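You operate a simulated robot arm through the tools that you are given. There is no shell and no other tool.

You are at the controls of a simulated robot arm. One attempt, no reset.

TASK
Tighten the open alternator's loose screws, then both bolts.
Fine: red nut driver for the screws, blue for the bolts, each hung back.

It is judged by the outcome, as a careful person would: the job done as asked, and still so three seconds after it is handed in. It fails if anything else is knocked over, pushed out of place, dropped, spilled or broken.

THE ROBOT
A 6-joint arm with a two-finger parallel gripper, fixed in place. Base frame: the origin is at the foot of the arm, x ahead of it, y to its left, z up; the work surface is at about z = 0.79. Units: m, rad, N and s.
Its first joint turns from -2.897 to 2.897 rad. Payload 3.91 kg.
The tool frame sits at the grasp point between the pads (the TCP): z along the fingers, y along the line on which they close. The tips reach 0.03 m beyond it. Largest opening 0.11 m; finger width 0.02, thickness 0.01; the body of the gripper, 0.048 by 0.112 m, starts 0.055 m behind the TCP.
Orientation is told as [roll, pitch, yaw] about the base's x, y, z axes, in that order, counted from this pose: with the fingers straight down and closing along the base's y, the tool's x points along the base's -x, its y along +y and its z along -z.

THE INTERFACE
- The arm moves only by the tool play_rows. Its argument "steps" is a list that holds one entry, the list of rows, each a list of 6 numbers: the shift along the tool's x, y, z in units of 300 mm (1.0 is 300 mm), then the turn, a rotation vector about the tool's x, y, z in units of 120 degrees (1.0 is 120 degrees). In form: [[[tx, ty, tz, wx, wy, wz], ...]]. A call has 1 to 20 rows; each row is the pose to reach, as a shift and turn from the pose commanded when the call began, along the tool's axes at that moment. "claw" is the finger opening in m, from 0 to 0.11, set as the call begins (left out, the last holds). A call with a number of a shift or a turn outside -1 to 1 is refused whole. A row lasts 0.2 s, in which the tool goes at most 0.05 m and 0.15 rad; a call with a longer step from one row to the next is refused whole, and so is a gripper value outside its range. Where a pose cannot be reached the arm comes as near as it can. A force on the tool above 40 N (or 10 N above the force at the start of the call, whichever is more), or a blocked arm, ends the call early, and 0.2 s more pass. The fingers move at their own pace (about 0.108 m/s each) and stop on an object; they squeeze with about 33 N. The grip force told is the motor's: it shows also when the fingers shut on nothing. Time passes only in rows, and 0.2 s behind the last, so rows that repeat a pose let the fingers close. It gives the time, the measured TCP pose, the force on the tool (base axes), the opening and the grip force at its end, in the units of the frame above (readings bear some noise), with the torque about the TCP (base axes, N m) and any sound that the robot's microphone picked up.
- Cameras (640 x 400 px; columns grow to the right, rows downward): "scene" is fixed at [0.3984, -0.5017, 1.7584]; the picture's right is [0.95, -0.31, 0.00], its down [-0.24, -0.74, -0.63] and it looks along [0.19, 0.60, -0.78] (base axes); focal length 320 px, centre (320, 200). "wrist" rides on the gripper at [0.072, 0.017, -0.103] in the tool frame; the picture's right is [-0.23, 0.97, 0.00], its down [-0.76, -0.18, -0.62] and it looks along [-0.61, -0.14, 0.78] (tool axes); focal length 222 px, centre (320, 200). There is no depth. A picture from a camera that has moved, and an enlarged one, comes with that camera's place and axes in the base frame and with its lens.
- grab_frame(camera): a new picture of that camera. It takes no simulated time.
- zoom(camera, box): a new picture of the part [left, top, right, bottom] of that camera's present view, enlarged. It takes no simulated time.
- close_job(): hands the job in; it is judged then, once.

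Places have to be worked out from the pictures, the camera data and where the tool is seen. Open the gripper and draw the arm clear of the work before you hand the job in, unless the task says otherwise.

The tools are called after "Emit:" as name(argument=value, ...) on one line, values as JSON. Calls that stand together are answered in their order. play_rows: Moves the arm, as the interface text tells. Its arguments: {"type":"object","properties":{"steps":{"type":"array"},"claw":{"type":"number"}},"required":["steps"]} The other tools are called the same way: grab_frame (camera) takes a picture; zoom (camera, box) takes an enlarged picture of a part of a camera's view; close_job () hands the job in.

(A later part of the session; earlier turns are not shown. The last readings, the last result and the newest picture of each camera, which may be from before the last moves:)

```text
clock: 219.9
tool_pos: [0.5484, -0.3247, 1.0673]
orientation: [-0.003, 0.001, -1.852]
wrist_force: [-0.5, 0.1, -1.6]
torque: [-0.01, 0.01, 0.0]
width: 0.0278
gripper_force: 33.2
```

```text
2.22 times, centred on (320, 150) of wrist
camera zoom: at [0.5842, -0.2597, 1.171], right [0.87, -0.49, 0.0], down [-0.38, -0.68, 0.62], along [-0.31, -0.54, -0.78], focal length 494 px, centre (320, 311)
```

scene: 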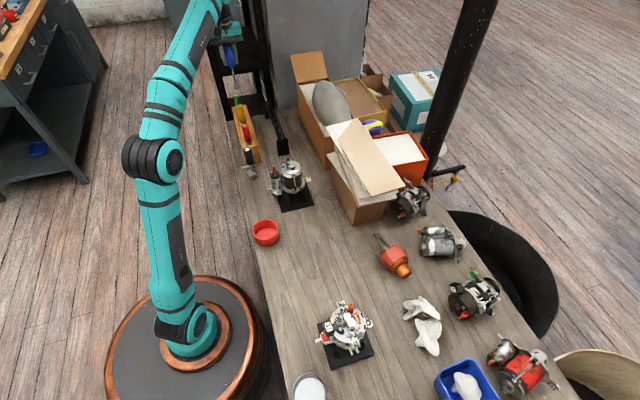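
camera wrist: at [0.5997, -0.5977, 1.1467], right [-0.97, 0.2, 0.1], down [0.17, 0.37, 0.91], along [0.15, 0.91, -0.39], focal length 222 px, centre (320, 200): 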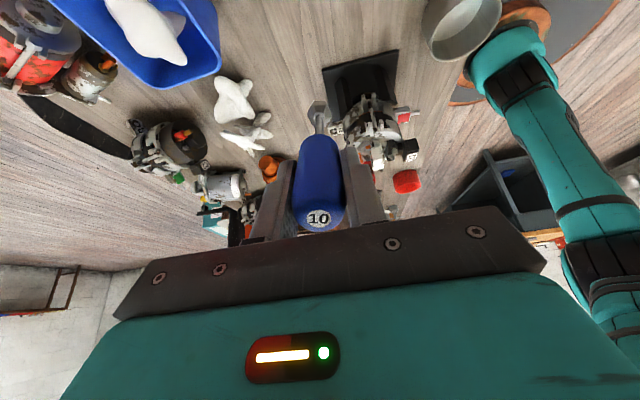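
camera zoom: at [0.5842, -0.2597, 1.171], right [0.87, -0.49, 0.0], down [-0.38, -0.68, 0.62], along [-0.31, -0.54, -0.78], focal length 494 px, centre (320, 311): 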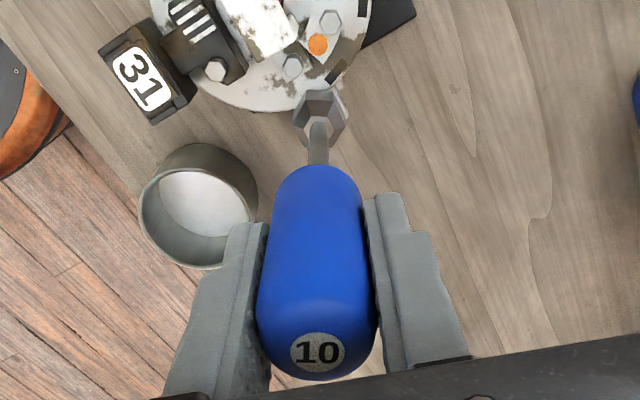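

No slip over 120°. I continue 80° more.

Emit:
play_rows(steps=[[[0.0001, -0.0009, 0, 0, 0, 0.0667], [0.0003, -0.0017, 0, 0, 0, 0.1333], [0.0007, -0.0025, 0, 0, 0, 0.2], [0.0011, -0.0033, 0, 0, 0, 0.2667], [0.0017, -0.004, 0, 0, 0, 0.3333], [0.0023, -0.0046, 0, 0, 0, 0.4], [0.003, -0.0051, 0, 0, 0, 0.4667], [0.0038, -0.0055, 0, 0, 0, 0.5333], [0.0046, -0.0058, 0, 0, 0, 0.6], [0.0055, -0.0059, 0, 0, 0, 0.6667]]])

Emit:
zoom(camera="wrist", box=[304, 82, 334, 112])

Emit:
zoom(camera="wrist", box=[240, 60, 400, 240])

```text
clock: 222.1
tool_pos: [0.5478, -0.3221, 1.0685]
orientation: [-0.003, -0.004, 3.035]
wrist_force: [-0.3, 0.3, -1.2]
torque: [0.0, 0.01, 0.01]
width: 0.0278
gripper_force: 32.6
```

```text
13.33 times, centred on (319, 97) of wrist
camera zoom: at [0.6177, -0.3472, 1.1707], right [-0.33, -0.94, 0.0], down [-0.74, 0.26, 0.63], along [-0.59, 0.21, -0.78], focal length 2962 px, centre (333, 1573)
```

zoom: 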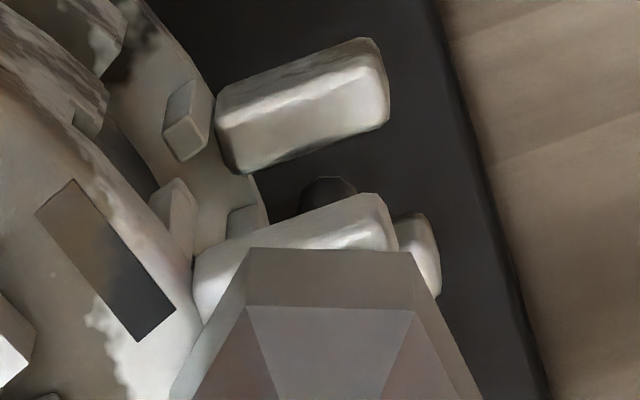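

```text
2.22 times, centred on (320, 150) of wrist
camera zoom: at [0.6177, -0.3472, 1.1707], right [-0.33, -0.94, 0.0], down [-0.74, 0.26, 0.63], along [-0.59, 0.21, -0.78], focal length 494 px, centre (320, 311)
```

zoom: 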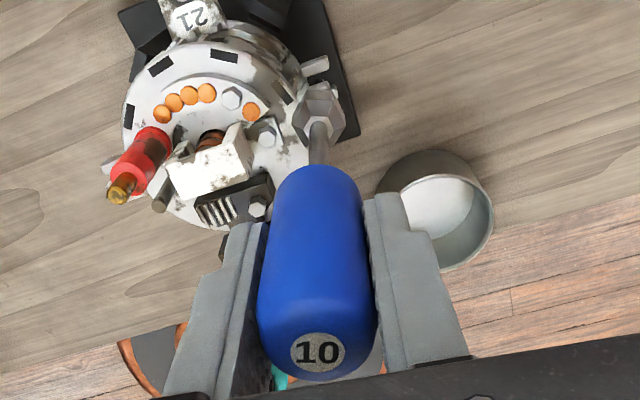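

No resistance at all, so I check: lift and step aside to see the bolt's angle and height.

Emit:
play_rows(steps=[[[0, 0, -0.0167, 0, 0, 0], [0, 0, -0.05, 0, 0, 0], [-0.02, -0.003, -0.0833, 0, 0, 0], [-0.05, -0.007, -0.0833, 0, 0, 0], [-0.08, -0.009, -0.0833, 0, 0, 0], [-0.08, -0.009, -0.0833, 0, 0, 0]]])

Emit:
zoom(camera="wrist", box=[306, 66, 332, 92])

Emit:
zoom(camera="wrist", box=[304, 88, 334, 118])

```text
clock: 223.5
tool_pos: [0.5237, -0.316, 1.0924]
orientation: [-0.001, -0.003, 3.036]
wrist_force: [0.2, -1.0, -1.1]
torque: [0.0, -0.02, 0.03]
width: 0.0278
gripper_force: 32.2
```

```text
15.38 times, centred on (319, 79) of wrist
camera zoom: at [0.5939, -0.3414, 1.1948], right [-0.33, -0.94, 0.0], down [-0.74, 0.25, 0.63], along [-0.59, 0.21, -0.78], focal length 3417 px, centre (335, 2062)
```

zoom: 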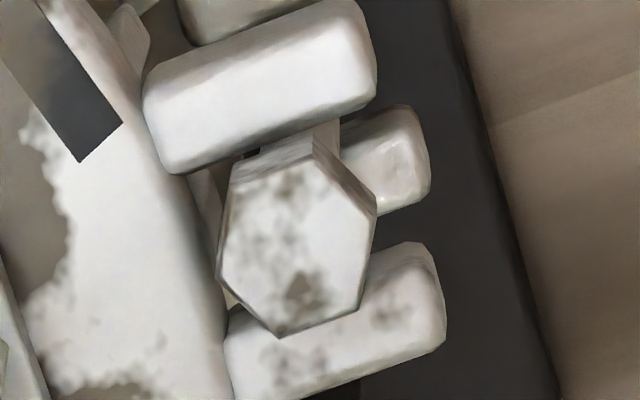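

```text
13.33 times, centred on (319, 103) of wrist
camera zoom: at [0.5939, -0.3414, 1.1948], right [-0.33, -0.94, 0.0], down [-0.74, 0.25, 0.63], along [-0.59, 0.21, -0.78], focal length 2962 px, centre (333, 1493)
```

zoom: 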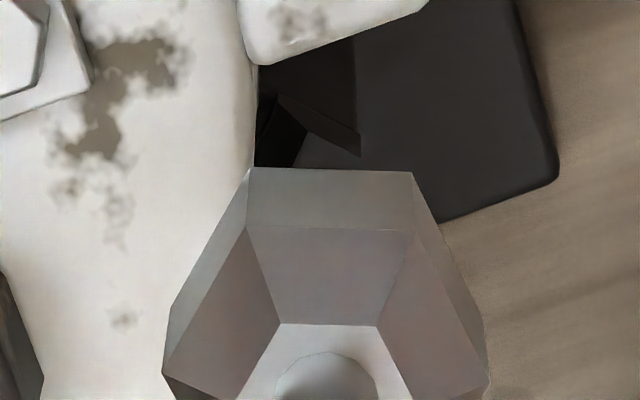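

The head's rust pattern and angle are identical to before this stroke, with the socket clearly down around it: bolt S has reached its stop (~270° of turning) and is tight. Now for bolt N: I wind back while moving to a pose just beyond it (yaw ≈105°).

Emit:
play_rows(steps=[[[0, 0, -0.06, 0, 0, -0.0667], [0, 0, -0.12, 0, 0, -0.1333], [0, 0, -0.167, 0, 0, -0.2], [0.001, -0.01, -0.167, 0, 0, -0.2667], [0.001, -0.02, -0.167, 0, 0, -0.3333], [0.002, -0.03, -0.167, 0, 0, -0.4], [0.002, -0.04, -0.167, 0, 0, -0.4667], [0.003, -0.05, -0.167, 0, 0, -0.5333], [0.003, -0.06, -0.167, 0, 0, -0.6], [0.004, -0.07, -0.167, 0, 0, -0.6667], [0.004, -0.075, -0.167, 0, 0, -0.7333], [0.005, -0.08, -0.167, 0, 0, -0.8], [0.005, -0.09, -0.167, 0, 0, -0.8667], [0.006, -0.095, -0.167, 0, 0, -0.9333], [0.006, -0.101, -0.167, 0, 0, -1.0]]])

Emit:
play_rows(steps=[[[0.011, 0.008, 0, 0, 0, -0.0667], [0.022, 0.016, 0, 0, 0, -0.1333], [0.033, 0.024, 0, 0, 0, -0.2], [0.044, 0.031, 0, 0, 0, -0.2667], [0.056, 0.039, 0, 0, 0, -0.3333], [0.067, 0.047, 0, 0, 0, -0.4], [0.078, 0.055, 0, 0, 0, -0.4667], [0.089, 0.063, 0, 0, 0, -0.5333], [0.1, 0.071, 0, 0, 0, -0.6], [0.111, 0.079, 0, 0, 0, -0.6667], [0.122, 0.087, 0, 0, 0, -0.7333], [0.134, 0.094, 0, 0, 0, -0.8], [0.145, 0.102, 0, 0, 0, -0.8667], [0.156, 0.11, 0, 0, 0, -0.9333], [0.167, 0.118, 0, 0, 0, -1.0]]])

Emit:
play_rows(steps=[[[-0.015, 0.007, 0, 0, 0, -0.0613], [-0.03, 0.013, 0, 0, 0, -0.1226], [-0.044, 0.02, 0, 0, 0, -0.1839], [-0.059, 0.027, 0, 0, 0, -0.2451], [-0.074, 0.034, 0.03, 0, 0, -0.3064], [-0.088, 0.04, 0.07, 0, 0, -0.3677], [-0.103, 0.047, 0.1, 0, 0, -0.429], [-0.103, 0.047, 0.1, 0, 0, -0.429]]])

Emit:
grab_frame(camera="wrist")

Emit:
zoom(camera="wrist", box=[296, 60, 344, 120])

Emit:
zoom(camera="scene", box=[328, 284, 356, 312])

```text
clock: 226.7
tool_pos: [0.5294, -0.2874, 1.1421]
orientation: [-0.001, 0.003, -1.148]
wrist_force: [0.4, 0.4, -1.8]
torque: [0.03, -0.03, 0.0]
width: 0.0277
gripper_force: 33.1
```

```text
clock: 229.9
tool_pos: [0.5401, -0.2273, 1.1422]
orientation: [0.004, 0.0, 0.947]
wrist_force: [-0.8, 1.0, -1.4]
torque: [-0.02, 0.03, 0.02]
width: 0.0276
gripper_force: 33.7
```

```text
clock: 231.7
tool_pos: [0.5472, -0.1925, 1.1136]
orientation: [0.005, 0.0, 1.843]
wrist_force: [-0.5, 0.2, -1.3]
torque: [-0.01, -0.04, 0.03]
width: 0.0277
gripper_force: 33.3
```

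```text
taken
camera wrist: at [0.5508, -0.2678, 1.2168], right [-1.0, -0.04, 0.0], down [-0.03, 0.78, 0.62], along [-0.03, 0.62, -0.78], focal length 222 px, centre (320, 200)
```

wrist: 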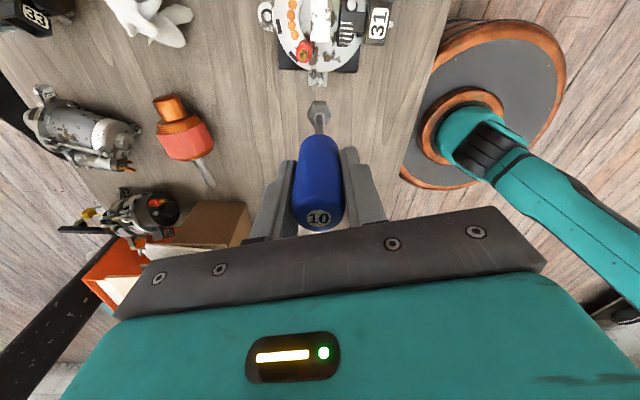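

```text
6.67 times, centred on (320, 90) of wrist
camera zoom: at [0.5508, -0.2678, 1.2168], right [-1.0, -0.04, 0.0], down [-0.03, 0.78, 0.62], along [-0.03, 0.62, -0.78], focal length 1481 px, centre (320, 933)
```

zoom: 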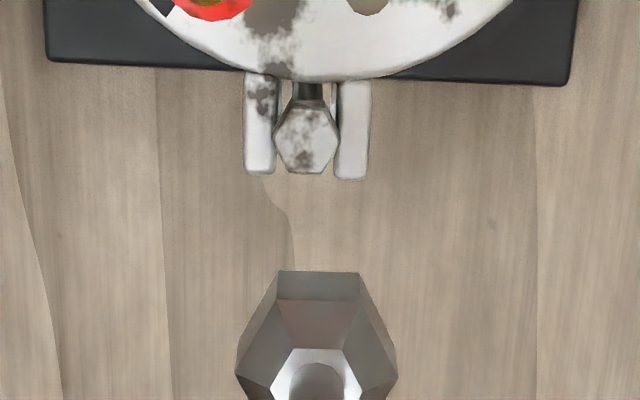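

```text
14.29 times, centred on (342, 298) of scene
camera zoom: at [0.3984, -0.5017, 1.7584], right [0.95, -0.31, 0.0], down [-0.24, -0.74, -0.63], along [0.19, 0.6, -0.78], focal length 4575 px, centre (6, -1200)
```

zoom: 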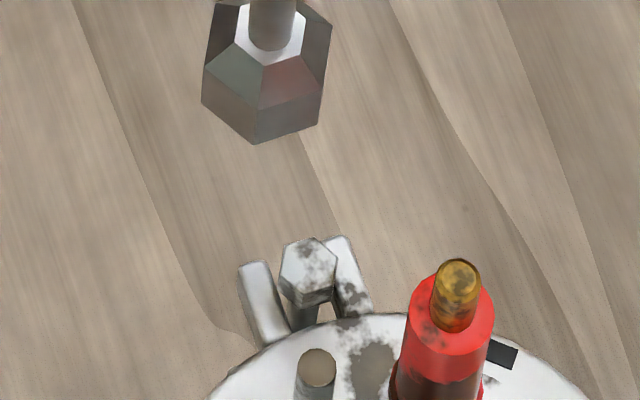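

Both bolt N and the socket are in clear view. I zoom for precise angle and offset.

Emit:
zoom(camera="wrist", box=[306, 68, 330, 94])

Emit:
zoom(camera="wrist", box=[304, 94, 334, 124])

Emit:
zoom(camera="scene", box=[332, 292, 352, 312])

```text
15.38 times, centred on (318, 81) of wrist
camera zoom: at [0.5508, -0.2678, 1.2168], right [-1.0, -0.04, 0.0], down [-0.03, 0.78, 0.62], along [-0.03, 0.62, -0.78], focal length 3417 px, centre (351, 2031)
```

zoom: 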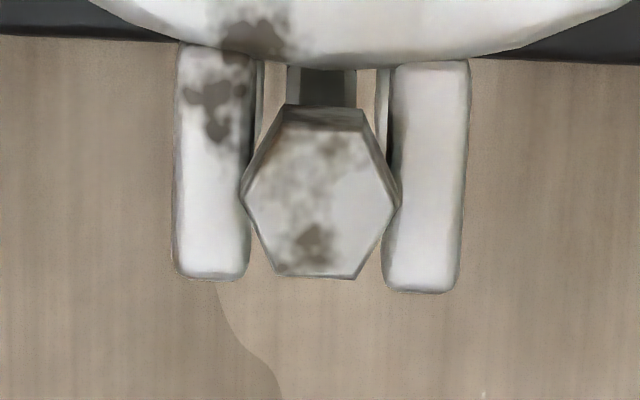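

```text
13.33 times, centred on (319, 109) of wrist
camera zoom: at [0.5508, -0.2678, 1.2168], right [-1.0, -0.04, 0.0], down [-0.03, 0.78, 0.62], along [-0.03, 0.62, -0.78], focal length 2962 px, centre (333, 1413)
```

zoom: 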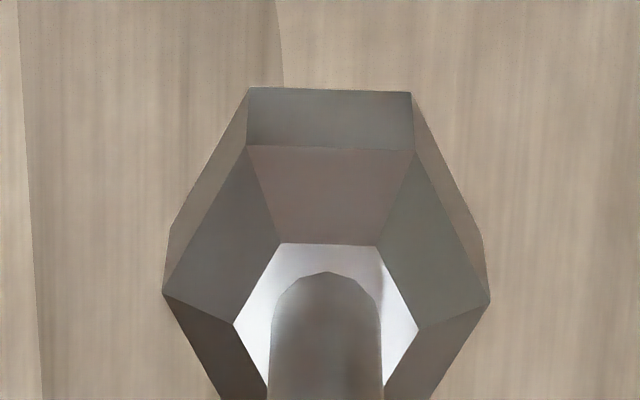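

```text
16.00 times, centred on (342, 302) of scene
camera zoom: at [0.3984, -0.5017, 1.7584], right [0.95, -0.31, 0.0], down [-0.24, -0.74, -0.63], along [0.19, 0.6, -0.78], focal length 5124 px, centre (-32, -1432)
```

zoom: 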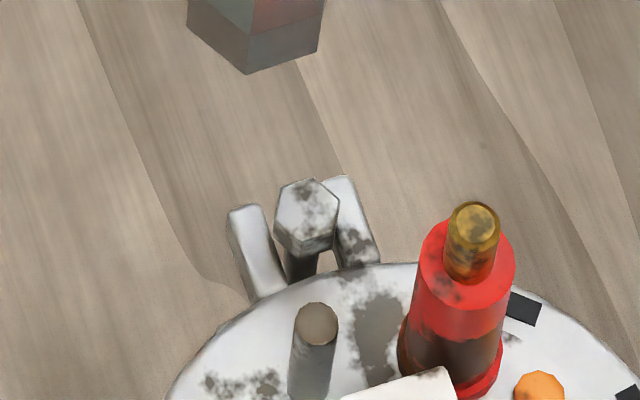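

Angles match within 1°. The bolt is (21.1, 3.4) mm away in tool x,y; I move over it and lower 28 mm.

Emit:
play_rows(steps=[[[0.035, 0.0056, 0, 0, 0, 0], [0.0703, 0.0113, 0, 0, 0, 0], [0.0703, 0.0113, 0.03, 0, 0, 0], [0.0703, 0.0113, 0.06, 0, 0, 0], [0.0703, 0.0113, 0.0953, 0, 0, 0], [0.0703, 0.0113, 0.0953, 0, 0, 0]]])

Emit:
zoom(camera="wrist", box=[304, 82, 334, 112])

Emit:
zoom(camera="scene", box=[332, 292, 352, 312])

```text
clock: 233.1
tool_pos: [0.5494, -0.217, 1.0832]
orientation: [0.004, -0.003, 1.841]
wrist_force: [0.3, 0.3, -0.9]
torque: [0.03, 0.0, -0.02]
width: 0.0279
gripper_force: 32.8
```

```text
13.33 times, centred on (319, 97) of wrist
camera zoom: at [0.5522, -0.2915, 1.1865], right [-1.0, -0.04, 0.0], down [-0.03, 0.78, 0.62], along [-0.03, 0.62, -0.78], focal length 2962 px, centre (333, 1573)
```

zoom: 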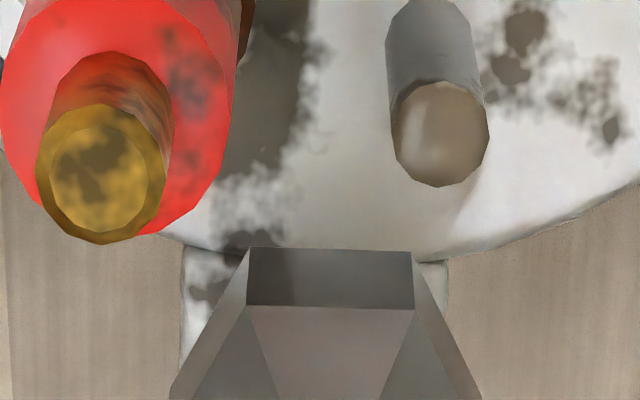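

```text
16.00 times, centred on (342, 302) of scene
camera zoom: at [0.3984, -0.5017, 1.7584], right [0.95, -0.31, 0.0], down [-0.24, -0.74, -0.63], along [0.19, 0.6, -0.78], focal length 5124 px, centre (-32, -1432)
```

zoom: 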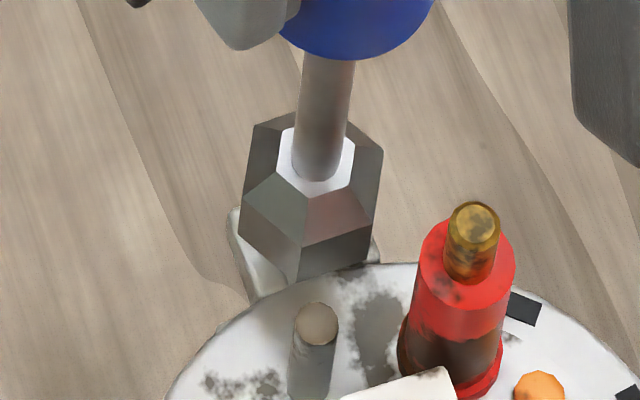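

Scene and camera travel both show the tip ~2.2 mm too far in −y and ~0.8 mm short in x. I correct that at this height and re-check.

Emit:
play_rows(steps=[[[-0.0032, -0.0022, 0, 0, 0, 0], [-0.0063, -0.0045, 0, 0, 0, 0], [-0.0063, -0.0045, 0, 0, 0, 0]]])

Emit:
zoom(camera="wrist", box=[304, 82, 334, 112])

Emit:
zoom(camera="scene", box=[332, 292, 352, 312])

```text
clock: 233.9
tool_pos: [0.5516, -0.2142, 1.084]
orientation: [0.004, -0.004, 1.842]
wrist_force: [0.8, 0.5, -1.7]
torque: [0.01, -0.06, -0.02]
width: 0.0277
gripper_force: 32.9
```

```text
13.33 times, centred on (319, 97) of wrist
camera zoom: at [0.5538, -0.2886, 1.1877], right [-1.0, -0.04, 0.0], down [-0.03, 0.78, 0.62], along [-0.03, 0.62, -0.78], focal length 2962 px, centre (333, 1573)
```

zoom: 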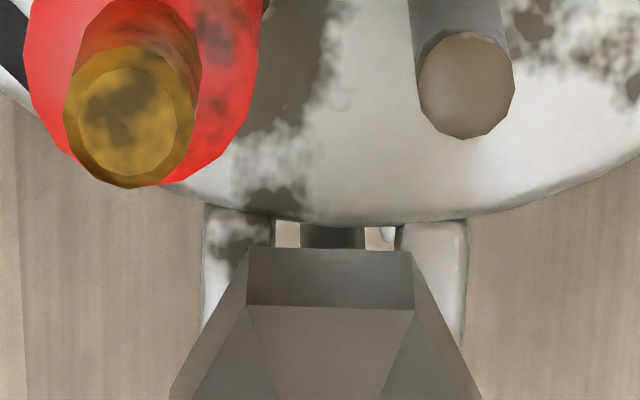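

```text
16.00 times, centred on (342, 302) of scene
camera zoom: at [0.3984, -0.5017, 1.7584], right [0.95, -0.31, 0.0], down [-0.24, -0.74, -0.63], along [0.19, 0.6, -0.78], focal length 5124 px, centre (-32, -1432)
```

zoom: 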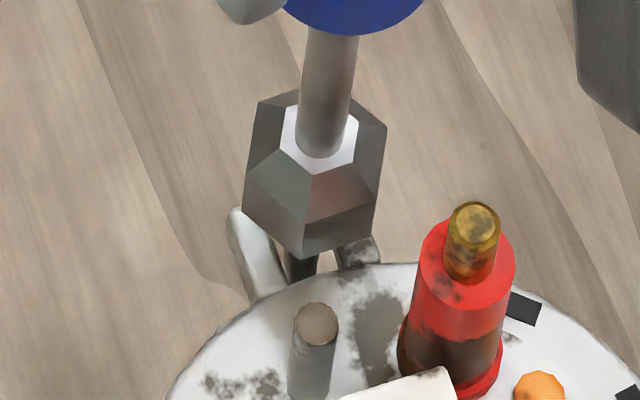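

x is aligned (bolt shank centred under the socket), y is ~0.9 mm too far. I trim −0.7 mm in y and lower 9 mm to just below head-top height.

Emit:
play_rows(steps=[[[0.0021, 0.0012, 0, 0, 0, 0], [0.0021, 0.0012, 0.01, 0, 0, 0], [0.0021, 0.0012, 0.02, 0, 0, 0], [0.0021, 0.0012, 0.03, 0, 0, 0], [0.0021, 0.0012, 0.03, 0, 0, 0]]])

Emit:
zoom(camera="wrist", box=[304, 82, 334, 112])

Emit:
zoom(camera="scene", box=[332, 292, 352, 312])

```text
clock: 235.1
tool_pos: [0.5519, -0.215, 1.075]
orientation: [0.002, -0.001, 1.842]
wrist_force: [0.3, -0.5, -1.0]
torque: [0.0, -0.01, -0.04]
width: 0.028
gripper_force: 33.0
```

```text
13.33 times, centred on (319, 97) of wrist
camera zoom: at [0.5542, -0.2888, 1.1785], right [-1.0, -0.04, 0.0], down [-0.03, 0.78, 0.62], along [-0.03, 0.62, -0.78], focal length 2962 px, centre (333, 1573)
```

zoom: 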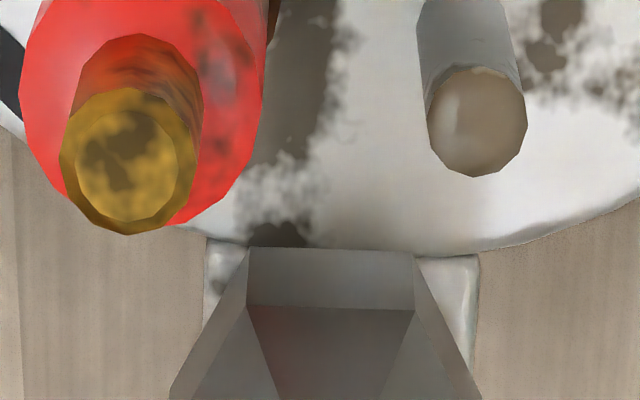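

```text
16.00 times, centred on (342, 302) of scene
camera zoom: at [0.3984, -0.5017, 1.7584], right [0.95, -0.31, 0.0], down [-0.24, -0.74, -0.63], along [0.19, 0.6, -0.78], focal length 5124 px, centre (-32, -1432)
```

zoom: 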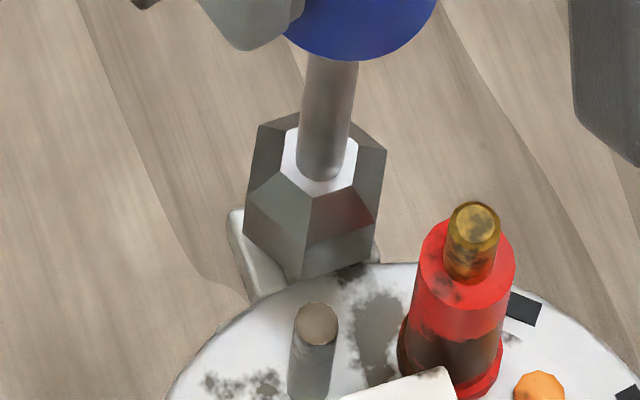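

y is right; x is ~1.2 mm too far (+x). I lift 3 mm, shift −1.2 mm, and lower again to the same height.

Emit:
play_rows(steps=[[[0, 0, -0.01, 0, 0, 0], [-0.0011, 0.0039, -0.01, 0, 0, 0], [-0.0011, 0.0039, -0.01, 0, 0, 0], [-0.0011, 0.0039, 0, 0, 0, 0]]])

Emit:
zoom(camera="wrist", box=[304, 82, 334, 112])

Emit:
zoom(camera="scene", box=[332, 292, 352, 312])

```text
clock: 236.1
tool_pos: [0.5498, -0.215, 1.0755]
orientation: [0.0, -0.001, 1.84]
wrist_force: [-0.8, -0.2, -0.4]
torque: [-0.01, 0.03, 0.02]
width: 0.0277
gripper_force: 32.8
```

```text
13.33 times, centred on (319, 97) of wrist
camera zoom: at [0.5521, -0.2884, 1.1795], right [-1.0, -0.04, 0.0], down [-0.03, 0.78, 0.62], along [-0.03, 0.62, -0.78], focal length 2962 px, centre (333, 1573)
```

zoom: 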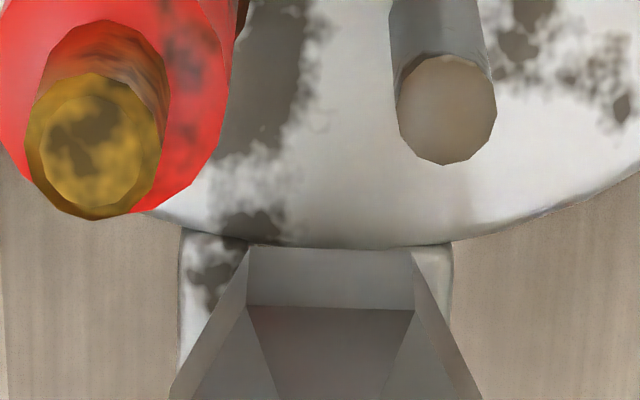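

```text
16.00 times, centred on (342, 302) of scene
camera zoom: at [0.3984, -0.5017, 1.7584], right [0.95, -0.31, 0.0], down [-0.24, -0.74, -0.63], along [0.19, 0.6, -0.78], focal length 5124 px, centre (-32, -1432)
```

zoom: 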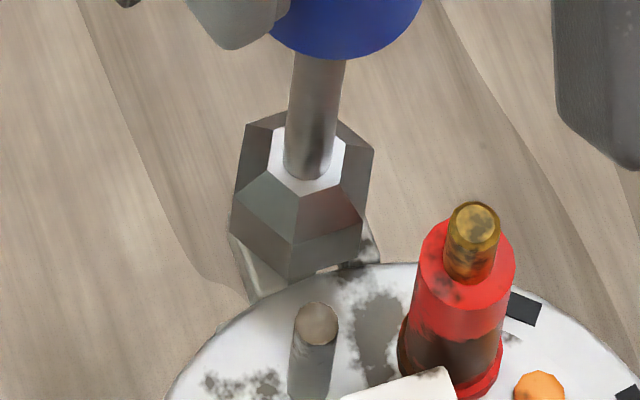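

Now within ~0.6 mm by the scene. I lower 4 mm in 1 mm steps and watch for contact.

Emit:
play_rows(steps=[[[0, 0, 0.0033, 0, 0, 0], [0, 0, 0.0067, 0, 0, 0], [0, 0, 0.01, 0, 0, 0], [0, 0, 0.0133, 0, 0, 0]]])

Emit:
zoom(camera="wrist", box=[304, 82, 334, 112])

Emit:
zoom(camera="scene", box=[332, 292, 352, 312])

```text
clock: 237.1
tool_pos: [0.5487, -0.2137, 1.0698]
orientation: [0.003, -0.003, 1.841]
wrist_force: [0.5, -0.1, -0.3]
torque: [-0.02, 0.01, -0.03]
width: 0.0277
gripper_force: 33.0
```

```text
13.33 times, centred on (319, 97) of wrist
camera zoom: at [0.5522, -0.2872, 1.1736], right [-1.0, -0.04, 0.0], down [-0.03, 0.78, 0.62], along [-0.03, 0.62, -0.78], focal length 2962 px, centre (333, 1573)
```

zoom: 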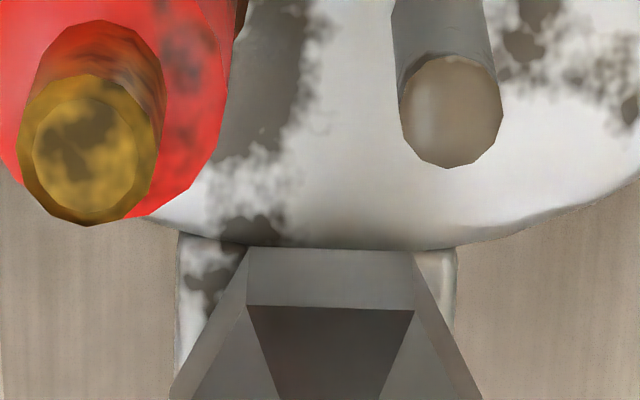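

```text
16.00 times, centred on (342, 302) of scene
camera zoom: at [0.3984, -0.5017, 1.7584], right [0.95, -0.31, 0.0], down [-0.24, -0.74, -0.63], along [0.19, 0.6, -0.78], focal length 5124 px, centre (-32, -1432)
```

zoom: 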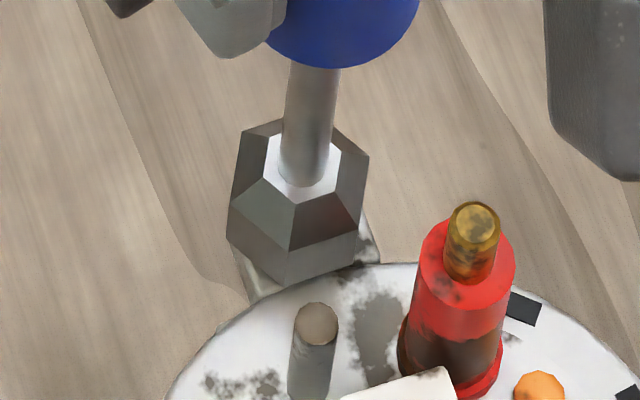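

No force 5 mm below head-top level. I lower 4 mm more to find the prongs.

Emit:
play_rows(steps=[[[0, 0, 0.0033, 0, 0, 0], [0, 0, 0.0067, 0, 0, 0], [0, 0, 0.01, 0, 0, 0], [0, 0, 0.0133, 0, 0, 0]]])

```text
clock: 238.1
tool_pos: [0.5503, -0.2134, 1.0668]
orientation: [0.003, -0.003, 1.843]
wrist_force: [-0.7, 0.3, -0.9]
torque: [0.02, 0.02, -0.02]
width: 0.0278
gripper_force: 33.1
```

Still free at 1.0668. I go 2 mm lower.

Emit:
play_rows(steps=[[[0, 0, 0.0033, 0, 0, 0], [0, 0, 0.0067, 0, 0, 0]]])

Emit:
zoom(camera="wrist", box=[304, 82, 334, 112])

Emit:
zoom(camera="scene", box=[332, 292, 352, 312])

```text
clock: 238.7
tool_pos: [0.549, -0.2135, 1.0668]
orientation: [-0.001, -0.004, 1.841]
wrist_force: [-2.5, 4.5, 20.6]
torque: [0.49, 0.24, -0.03]
width: 0.028
gripper_force: 33.2
```

```text
13.33 times, centred on (319, 97) of wrist
camera zoom: at [0.552, -0.2878, 1.1697], right [-1.0, -0.04, 0.0], down [-0.03, 0.78, 0.62], along [-0.03, 0.62, -0.78], focal length 2962 px, centre (333, 1573)
```

zoom: 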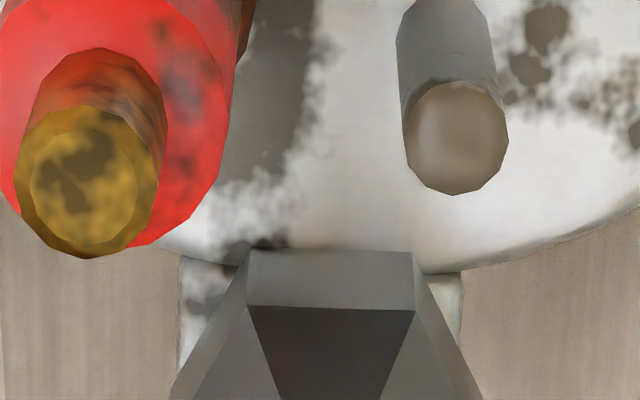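

```text
16.00 times, centred on (342, 302) of scene
camera zoom: at [0.3984, -0.5017, 1.7584], right [0.95, -0.31, 0.0], down [-0.24, -0.74, -0.63], along [0.19, 0.6, -0.78], focal length 5124 px, centre (-32, -1432)
```

zoom: 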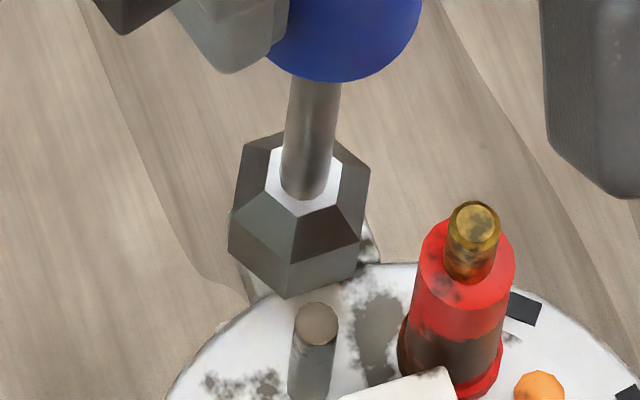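

Contact at the prong height (21 N): the socket is down over the head. I raise 1.2 mm and turn 120° clockwise about the tip.

Emit:
play_rows(steps=[[[0, 0, -0.004, 0, 0, 0], [0.0001, -0.0009, -0.006, 0, 0, 0.0667], [0.0003, -0.0017, -0.006, 0, 0, 0.1333], [0.0007, -0.0025, -0.006, 0, 0, 0.2], [0.0011, -0.0033, -0.006, 0, 0, 0.2667], [0.0017, -0.004, -0.006, 0, 0, 0.3333], [0.0023, -0.0046, -0.006, 0, 0, 0.4], [0.003, -0.0051, -0.006, 0, 0, 0.4667], [0.0038, -0.0055, -0.006, 0, 0, 0.5333], [0.0046, -0.0058, -0.006, 0, 0, 0.6], [0.0055, -0.0059, -0.006, 0, 0, 0.6667], [0.0064, -0.006, -0.006, 0, 0, 0.7333], [0.0073, -0.0059, -0.006, 0, 0, 0.8], [0.0081, -0.0057, -0.006, 0, 0, 0.8667], [0.0089, -0.0054, -0.006, 0, 0, 0.9333], [0.0097, -0.005, -0.006, 0, 0, 1.0]]])

Emit:
zoom(camera="wrist", box=[304, 82, 334, 112])

Emit:
zoom(camera="scene", box=[332, 292, 352, 312])

```text
clock: 242.1
tool_pos: [0.5509, -0.216, 1.0667]
orientation: [0.003, 0.003, -0.254]
wrist_force: [-0.2, 0.4, -0.7]
torque: [-0.01, -0.01, 0.01]
width: 0.0277
gripper_force: 32.9
```

```text
13.33 times, centred on (319, 97) of wrist
camera zoom: at [0.4853, -0.182, 1.1704], right [0.47, 0.89, 0.0], down [0.69, -0.36, 0.62], along [0.55, -0.29, -0.78], focal length 2962 px, centre (333, 1573)
```

zoom: 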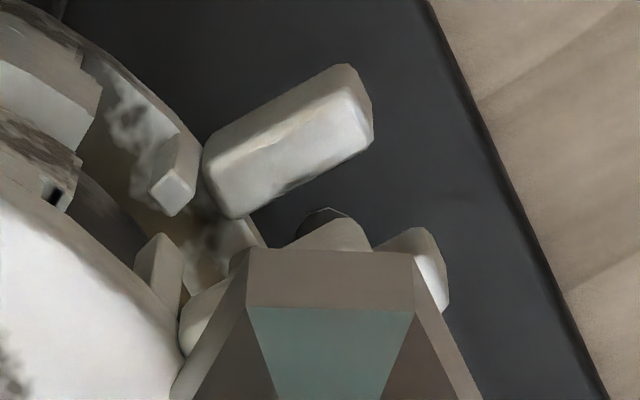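

```text
16.00 times, centred on (342, 302) of scene
camera zoom: at [0.3984, -0.5017, 1.7584], right [0.95, -0.31, 0.0], down [-0.24, -0.74, -0.63], along [0.19, 0.6, -0.78], focal length 5124 px, centre (-32, -1432)
```

zoom: 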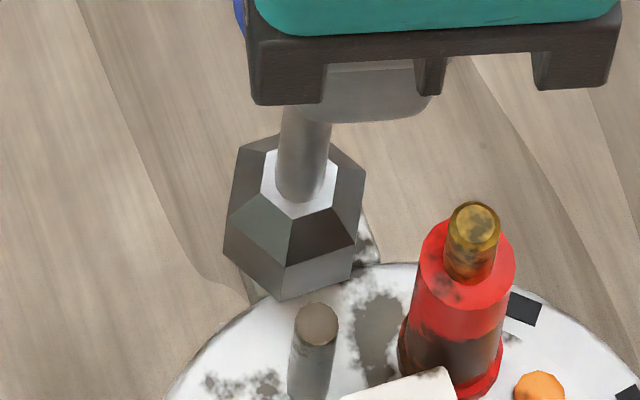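

No side load. I continue 120°, then 50° more to the end of travel.

Emit:
play_rows(steps=[[[0.0001, -0.0009, 0, 0, 0, 0.0667], [0.0003, -0.0017, 0, 0, 0, 0.1333], [0.0007, -0.0025, 0, 0, 0, 0.2], [0.0011, -0.0033, 0, 0, 0, 0.2667], [0.0017, -0.004, 0, 0, 0, 0.3333], [0.0023, -0.0046, 0, 0, 0, 0.4], [0.003, -0.0051, 0, 0, 0, 0.4667], [0.0038, -0.0055, 0, 0, 0, 0.5333], [0.0046, -0.0058, 0, 0, 0, 0.6], [0.0055, -0.0059, 0, 0, 0, 0.6667], [0.0064, -0.006, 0, 0, 0, 0.7333], [0.0073, -0.0059, 0, 0, 0, 0.8], [0.0081, -0.0057, 0, 0, 0, 0.8667], [0.0089, -0.0054, 0, 0, 0, 0.9333], [0.0097, -0.005, 0, 0, 0, 1.0]]])

Emit:
play_rows(steps=[[[0.0001, -0.0009, 0, 0, 0, 0.0667], [0.0003, -0.0017, 0, 0, 0, 0.1333], [0.0007, -0.0025, 0, 0, 0, 0.2], [0.0011, -0.0033, 0, 0, 0, 0.2667], [0.0017, -0.004, 0, 0, 0, 0.3333], [0.0025, -0.0047, 0, 0, 0, 0.4167]]])

Emit:
zoom(camera="wrist", box=[304, 82, 334, 112])

Emit:
zoom(camera="wrist", box=[240, 60, 400, 240])

```text
clock: 245.3
tool_pos: [0.5482, -0.2172, 1.0653]
orientation: [-0.003, -0.001, -2.348]
wrist_force: [0.2, -0.3, -2.5]
torque: [-0.01, 0.01, 0.03]
width: 0.0277
gripper_force: 32.6
```

```text
refused: row 6 steps farther than a row can; nothing moved
```

```text
13.33 times, centred on (319, 97) of wrist
camera zoom: at [0.6105, -0.1768, 1.1698], right [0.53, -0.85, 0.0], down [-0.66, -0.42, 0.62], along [-0.53, -0.33, -0.78], focal length 2962 px, centre (333, 1573)
```

zoom: 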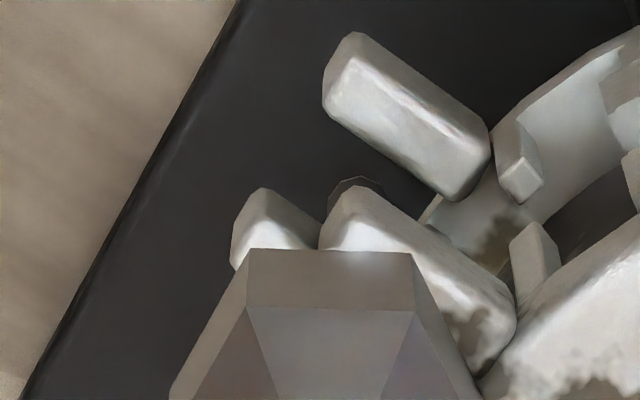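

```text
2.22 times, centred on (320, 150) of wrist
camera zoom: at [0.6105, -0.1768, 1.1698], right [0.53, -0.85, 0.0], down [-0.66, -0.42, 0.62], along [-0.53, -0.33, -0.78], focal length 494 px, centre (320, 311)
```

zoom: 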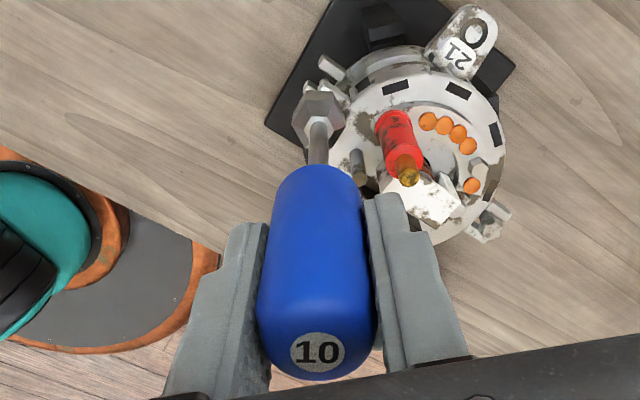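

The 120° went through; the 50° call was refused for one slightly long step. I resend it with even steps.

Emit:
play_rows(steps=[[[0.0001, -0.0009, 0, 0, 0, 0.0667], [0.0003, -0.0017, 0, 0, 0, 0.1333], [0.0007, -0.0025, 0, 0, 0, 0.2], [0.0011, -0.0033, 0, 0, 0, 0.2667], [0.0017, -0.004, 0, 0, 0, 0.3333], [0.0023, -0.0046, 0, 0, 0, 0.4], [0.0025, -0.0048, 0, 0, 0, 0.4333]]])

Emit:
zoom(camera="wrist", box=[304, 82, 334, 112])

```text
clock: 246.9
tool_pos: [0.5466, -0.2156, 1.0666]
orientation: [-0.002, -0.003, 3.026]
wrist_force: [0.5, 0.2, -1.6]
torque: [0.01, 0.01, 0.02]
width: 0.0277
gripper_force: 32.5
```

```text
13.33 times, centred on (319, 97) of wrist
camera zoom: at [0.6172, -0.2401, 1.1704], right [-0.34, -0.94, 0.0], down [-0.73, 0.26, 0.63], along [-0.59, 0.21, -0.78], focal length 2962 px, centre (333, 1573)
```

zoom: 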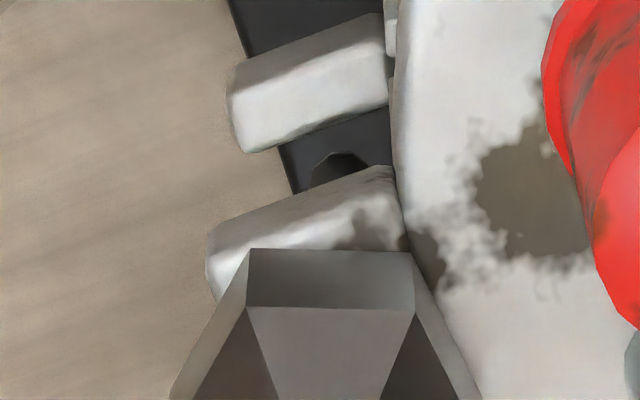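

292° done on bolt N. I lift and step aside to inspect its angle and rust pattern.

Emit:
play_rows(steps=[[[0, 0, -0.0167, 0, 0, 0], [0, 0, -0.05, 0, 0, 0], [-0.02, -0.003, -0.0833, 0, 0, 0], [-0.05, -0.007, -0.0833, 0, 0, 0], [-0.08, -0.009, -0.0833, 0, 0, 0], [-0.08, -0.009, -0.0833, 0, 0, 0]]])

Emit:
zoom(camera="wrist", box=[306, 66, 332, 92])

Emit:
zoom(camera="wrist", box=[296, 60, 344, 120])

Emit:
zoom(camera="scene", box=[332, 292, 352, 312])

```text
clock: 248.3
tool_pos: [0.5241, -0.2113, 1.0925]
orientation: [-0.002, -0.003, 3.028]
wrist_force: [0.3, 0.6, -0.9]
torque: [0.01, 0.0, 0.0]
width: 0.0277
gripper_force: 33.2
```

```text
15.38 times, centred on (319, 79) of wrist
camera zoom: at [0.5938, -0.2356, 1.1971], right [-0.34, -0.94, 0.0], down [-0.73, 0.26, 0.63], along [-0.59, 0.21, -0.78], focal length 3417 px, centre (335, 2062)
```

zoom: 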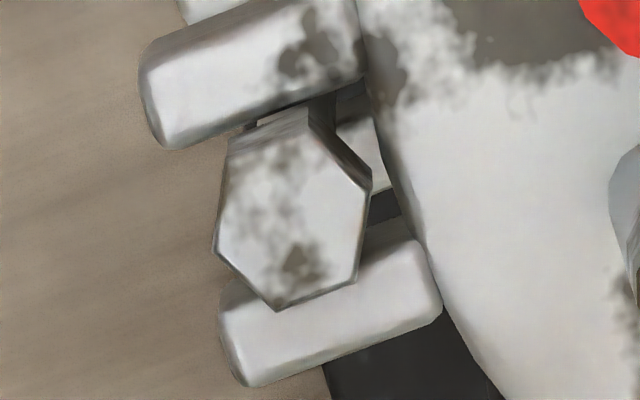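

```text
6.67 times, centred on (320, 90) of wrist
camera zoom: at [0.5938, -0.2356, 1.1971], right [-0.34, -0.94, 0.0], down [-0.73, 0.26, 0.63], along [-0.59, 0.21, -0.78], focal length 1481 px, centre (320, 933)
```

zoom: 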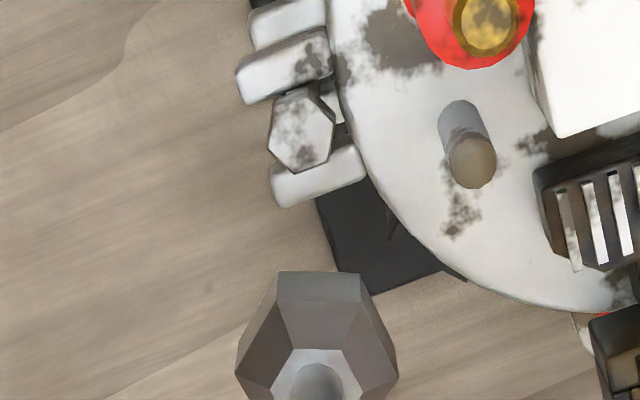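

```text
16.00 times, centred on (342, 302) of scene
camera zoom: at [0.3984, -0.5017, 1.7584], right [0.95, -0.31, 0.0], down [-0.24, -0.74, -0.63], along [0.19, 0.6, -0.78], focal length 5124 px, centre (-32, -1432)
```

zoom: 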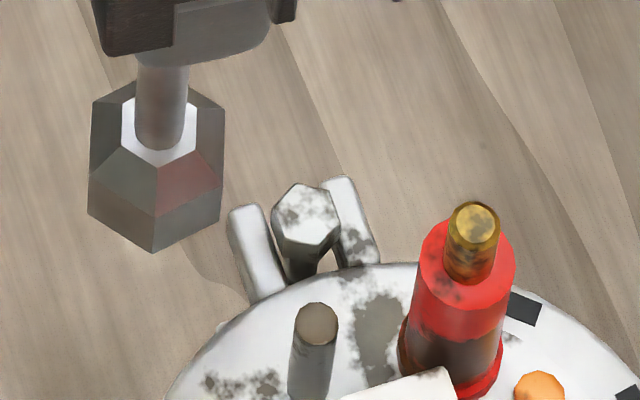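

Bolt N's head has turned ~266–270° and now shows the same final texture orientation as bolt S. I take one low-angle look from the +y side to confirm it is seated.

Emit:
play_rows(steps=[[[0, 0, -0.08, 0, 0, -0.067], [0, 0, -0.16, 0, 0, -0.134], [0.02, -0.04, -0.233, 0, 0, -0.201], [0.045, -0.1, -0.233, 0, 0, -0.268], [0.07, -0.16, -0.233, 0, 0, -0.335], [0.1, -0.22, -0.233, 0, 0, -0.402], [0.13, -0.28, -0.233, 0, 0, -0.469], [0.155, -0.34, -0.233, 0, 0, -0.536], [0.18, -0.4, -0.233, 0, 0, -0.603], [0.21, -0.46, -0.233, 0, 0, -0.67], [0.235, -0.51, -0.233, 0, 0, -0.737], [0.259, -0.556, -0.233, 0, 0, -0.804]]])

Emit:
play_rows(steps=[[[0, 0, 0.05, 0, -0.05, 0], [0, 0, 0.1, 0, -0.1, 0], [0, 0, 0.15, 0, -0.15, 0], [0, 0, 0.2, 0, -0.2, 0], [0, 0, 0.23, 0, -0.24, 0]]])

Emit:
grab_frame(camera="wrist")

```text
clock: 250.9
tool_pos: [0.6207, -0.0529, 1.1603]
orientation: [-0.003, 0.003, -1.569]
wrist_force: [-1.0, 0.1, -0.9]
torque: [0.0, -0.02, 0.01]
width: 0.0275
gripper_force: 32.8
```

```text
clock: 252.1
tool_pos: [0.6215, -0.0535, 1.0937]
orientation: [-0.002, -0.502, -1.569]
wrist_force: [0.6, -0.6, -1.5]
torque: [0.02, 0.04, 0.01]
width: 0.0277
gripper_force: 32.8
```

```text
taken
camera wrist: at [0.6381, 0.0605, 1.15], right [0.97, -0.2, 0.11], down [-0.18, -0.37, 0.91], along [-0.14, -0.91, -0.39], focal length 222 px, centre (320, 200)
```

wrist: 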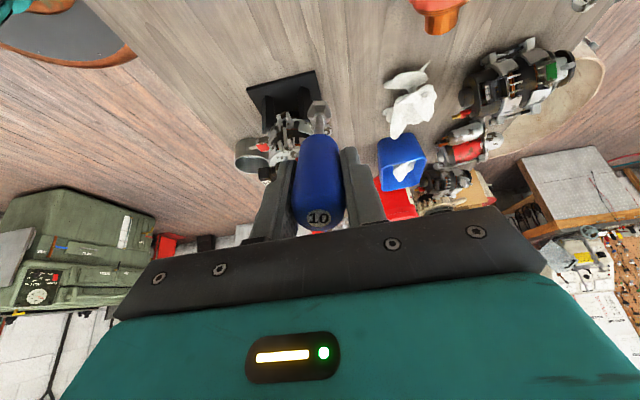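

The alternator is visible left of the driver. I zoom on bolt N and its fork.

Emit:
zoom(camera="wrist", box=[260, 100, 310, 140])

Emit:
zoom(camera="wrist", box=[276, 108, 302, 134])

```text
10.00 times, centred on (285, 120) of wrist
camera zoom: at [0.6381, 0.0605, 1.15], right [0.97, -0.2, 0.11], down [-0.18, -0.37, 0.91], along [-0.14, -0.91, -0.39], focal length 2221 px, centre (670, 1000)
```

zoom: 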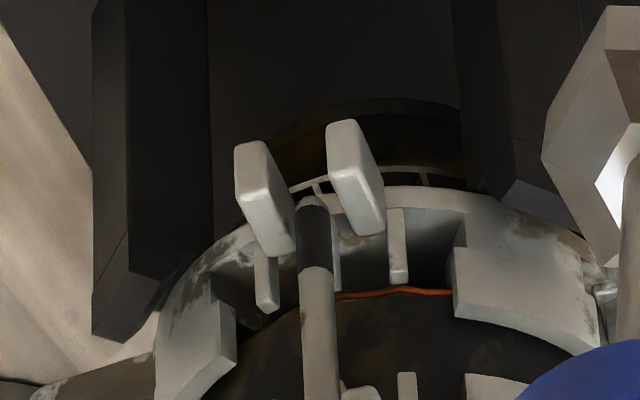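

```text
15.38 times, centred on (289, 121) of wrist
camera zoom: at [0.6381, 0.0605, 1.15], right [0.97, -0.2, 0.11], down [-0.18, -0.37, 0.91], along [-0.14, -0.91, -0.39], focal length 3417 px, centre (797, 1415)
```

zoom: 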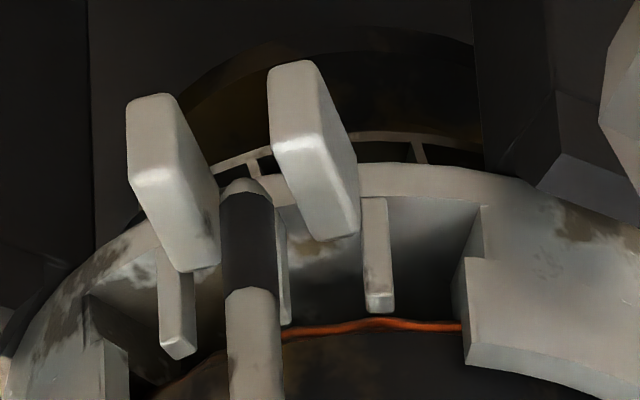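

The head is lower in the picture; I zoom further down.

Emit:
zoom(camera="wrist", box=[268, 125, 298, 155])

Emit:
zoom(camera="wrist", box=[255, 120, 305, 170])

```text
13.33 times, centred on (283, 140) of wrist
camera zoom: at [0.6381, 0.0605, 1.15], right [0.97, -0.2, 0.11], down [-0.18, -0.37, 0.91], along [-0.14, -0.91, -0.39], focal length 2962 px, centre (813, 1000)
```

zoom: 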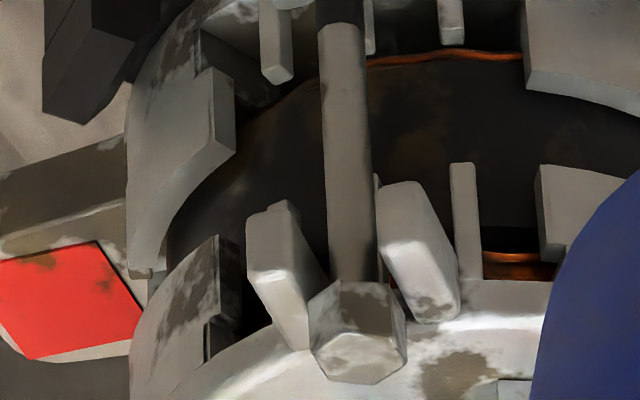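

```text
8.00 times, centred on (280, 145) of wrist
camera zoom: at [0.6381, 0.0605, 1.15], right [0.97, -0.2, 0.11], down [-0.18, -0.37, 0.91], along [-0.14, -0.91, -0.39], focal length 1777 px, centre (640, 640)
```

zoom: 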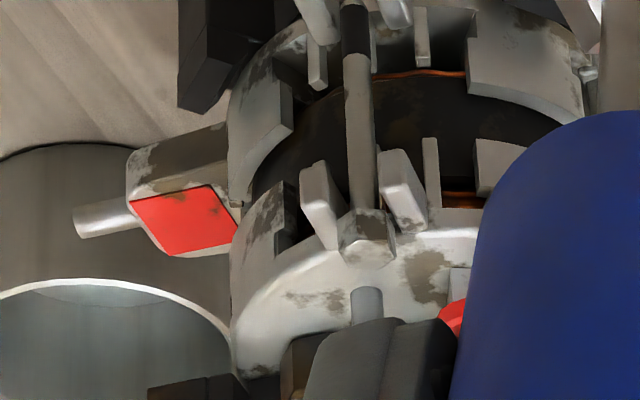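

Bolt N's head sits at the same height over its prongs as the tightened bolt S, about 2.3 mm below where loose bolts stood; all four are done. I untilt, lift, and carry the blue driver back toward the rack, moving to −x first to stay clear of the boxes.

Emit:
play_rows(steps=[[[-0.038, 0, -0.07, 0, 0.048, 0], [-0.077, 0, -0.14, 0, 0.096, 0], [-0.115, 0, -0.211, 0, 0.144, 0], [-0.154, 0, -0.281, 0, 0.192, 0], [-0.192, 0, -0.351, 0, 0.24, 0]]])

Emit:
play_rows(steps=[[[0.009, -0.038, 0, 0, 0, -0.0667], [0.018, -0.076, 0, 0, 0, -0.1333], [0.027, -0.113, 0, 0, 0, -0.2], [0.035, -0.151, 0, 0, 0, -0.2667], [0.044, -0.189, 0, 0, 0, -0.3333], [0.053, -0.227, 0, 0, 0, -0.4], [0.062, -0.265, 0, 0, 0, -0.4667], [0.071, -0.302, 0, 0, 0, -0.5333], [0.08, -0.34, 0, 0, 0, -0.6], [0.089, -0.378, 0, 0, 0, -0.6667], [0.098, -0.416, 0, 0, 0, -0.7333], [0.106, -0.454, 0, 0, 0, -0.8], [0.115, -0.491, 0, 0, 0, -0.8667], [0.124, -0.529, 0, 0, 0, -0.9333], [0.133, -0.567, 0, 0, 0, -1.0]]])

Emit:
play_rows(steps=[[[-0.048, 0.097, 0, 0, 0, -0.0625], [-0.097, 0.195, 0, 0, 0, -0.125], [-0.145, 0.292, 0, 0, 0, -0.1875], [-0.193, 0.389, 0, 0, 0, -0.25], [-0.241, 0.486, 0, 0, 0, -0.3125], [-0.29, 0.584, 0, 0, 0, -0.375], [-0.338, 0.681, 0, 0, 0, -0.4375], [-0.386, 0.778, 0, 0, 0, -0.5]]])

Emit:
play_rows(steps=[[[-0.155, 0, 0, 0, 0, 0], [-0.311, 0, 0, 0, 0, 0], [-0.467, 0, 0, 0, 0, 0], [-0.622, 0, 0, 0, 0, 0], [-0.778, 0, 0, 0, 0, 0], [-0.933, 0, 0, 0, 0, 0]]])

Emit:
grab_frame(camera="wrist")

Emit:
grab_frame(camera="scene")

```text
clock: 253.3
tool_pos: [0.623, -0.0537, 1.2105]
orientation: [-0.004, 0.004, -1.571]
wrist_force: [-0.5, -0.1, -1.4]
torque: [0.02, 0.0, 0.01]
width: 0.0277
gripper_force: 32.4
```

```text
clock: 256.5
tool_pos: [0.452, -0.0124, 1.2136]
orientation: [0.003, 0.003, 0.524]
wrist_force: [0.8, -0.6, -0.9]
torque: [-0.03, 0.06, -0.01]
width: 0.0276
gripper_force: 33.6
```

```text
clock: 258.3
tool_pos: [0.436, 0.2478, 1.2115]
orientation: [0.003, -0.002, 1.574]
wrist_force: [-0.1, 0.1, -1.3]
torque: [0.04, -0.02, -0.03]
width: 0.0277
gripper_force: 32.9
```

```text
clock: 259.7
tool_pos: [0.4332, 0.5273, 1.2137]
orientation: [0.004, -0.005, 1.572]
wrist_force: [-0.3, -1.9, -0.3]
torque: [0.02, -0.01, 0.0]
width: 0.0277
gripper_force: 32.9
```

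```text
taken
camera wrist: at [0.4168, 0.4545, 1.3172], right [-0.97, 0.23, 0.0], down [0.18, 0.76, 0.62], along [0.14, 0.61, -0.78], focal length 222 px, centre (320, 200)
```

wrist: 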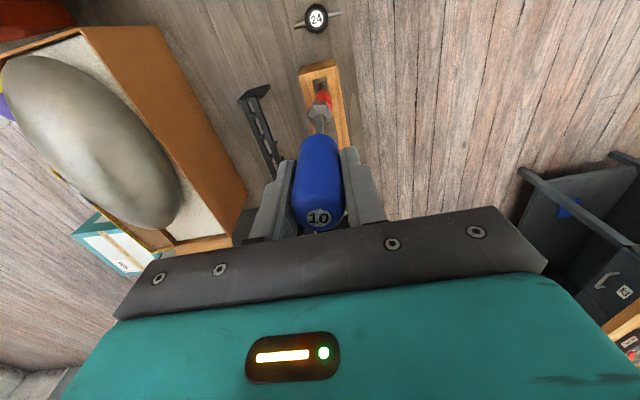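

```text
taken
```

scene: 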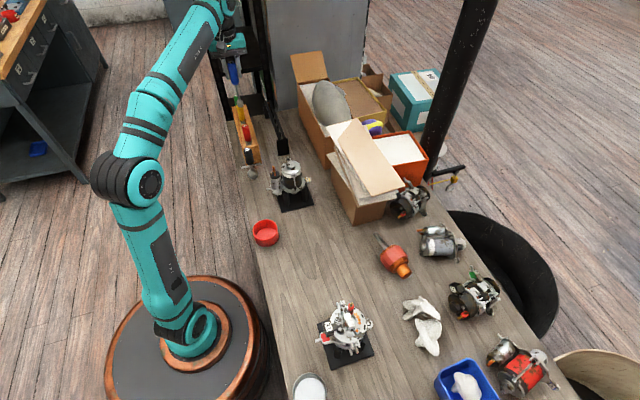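

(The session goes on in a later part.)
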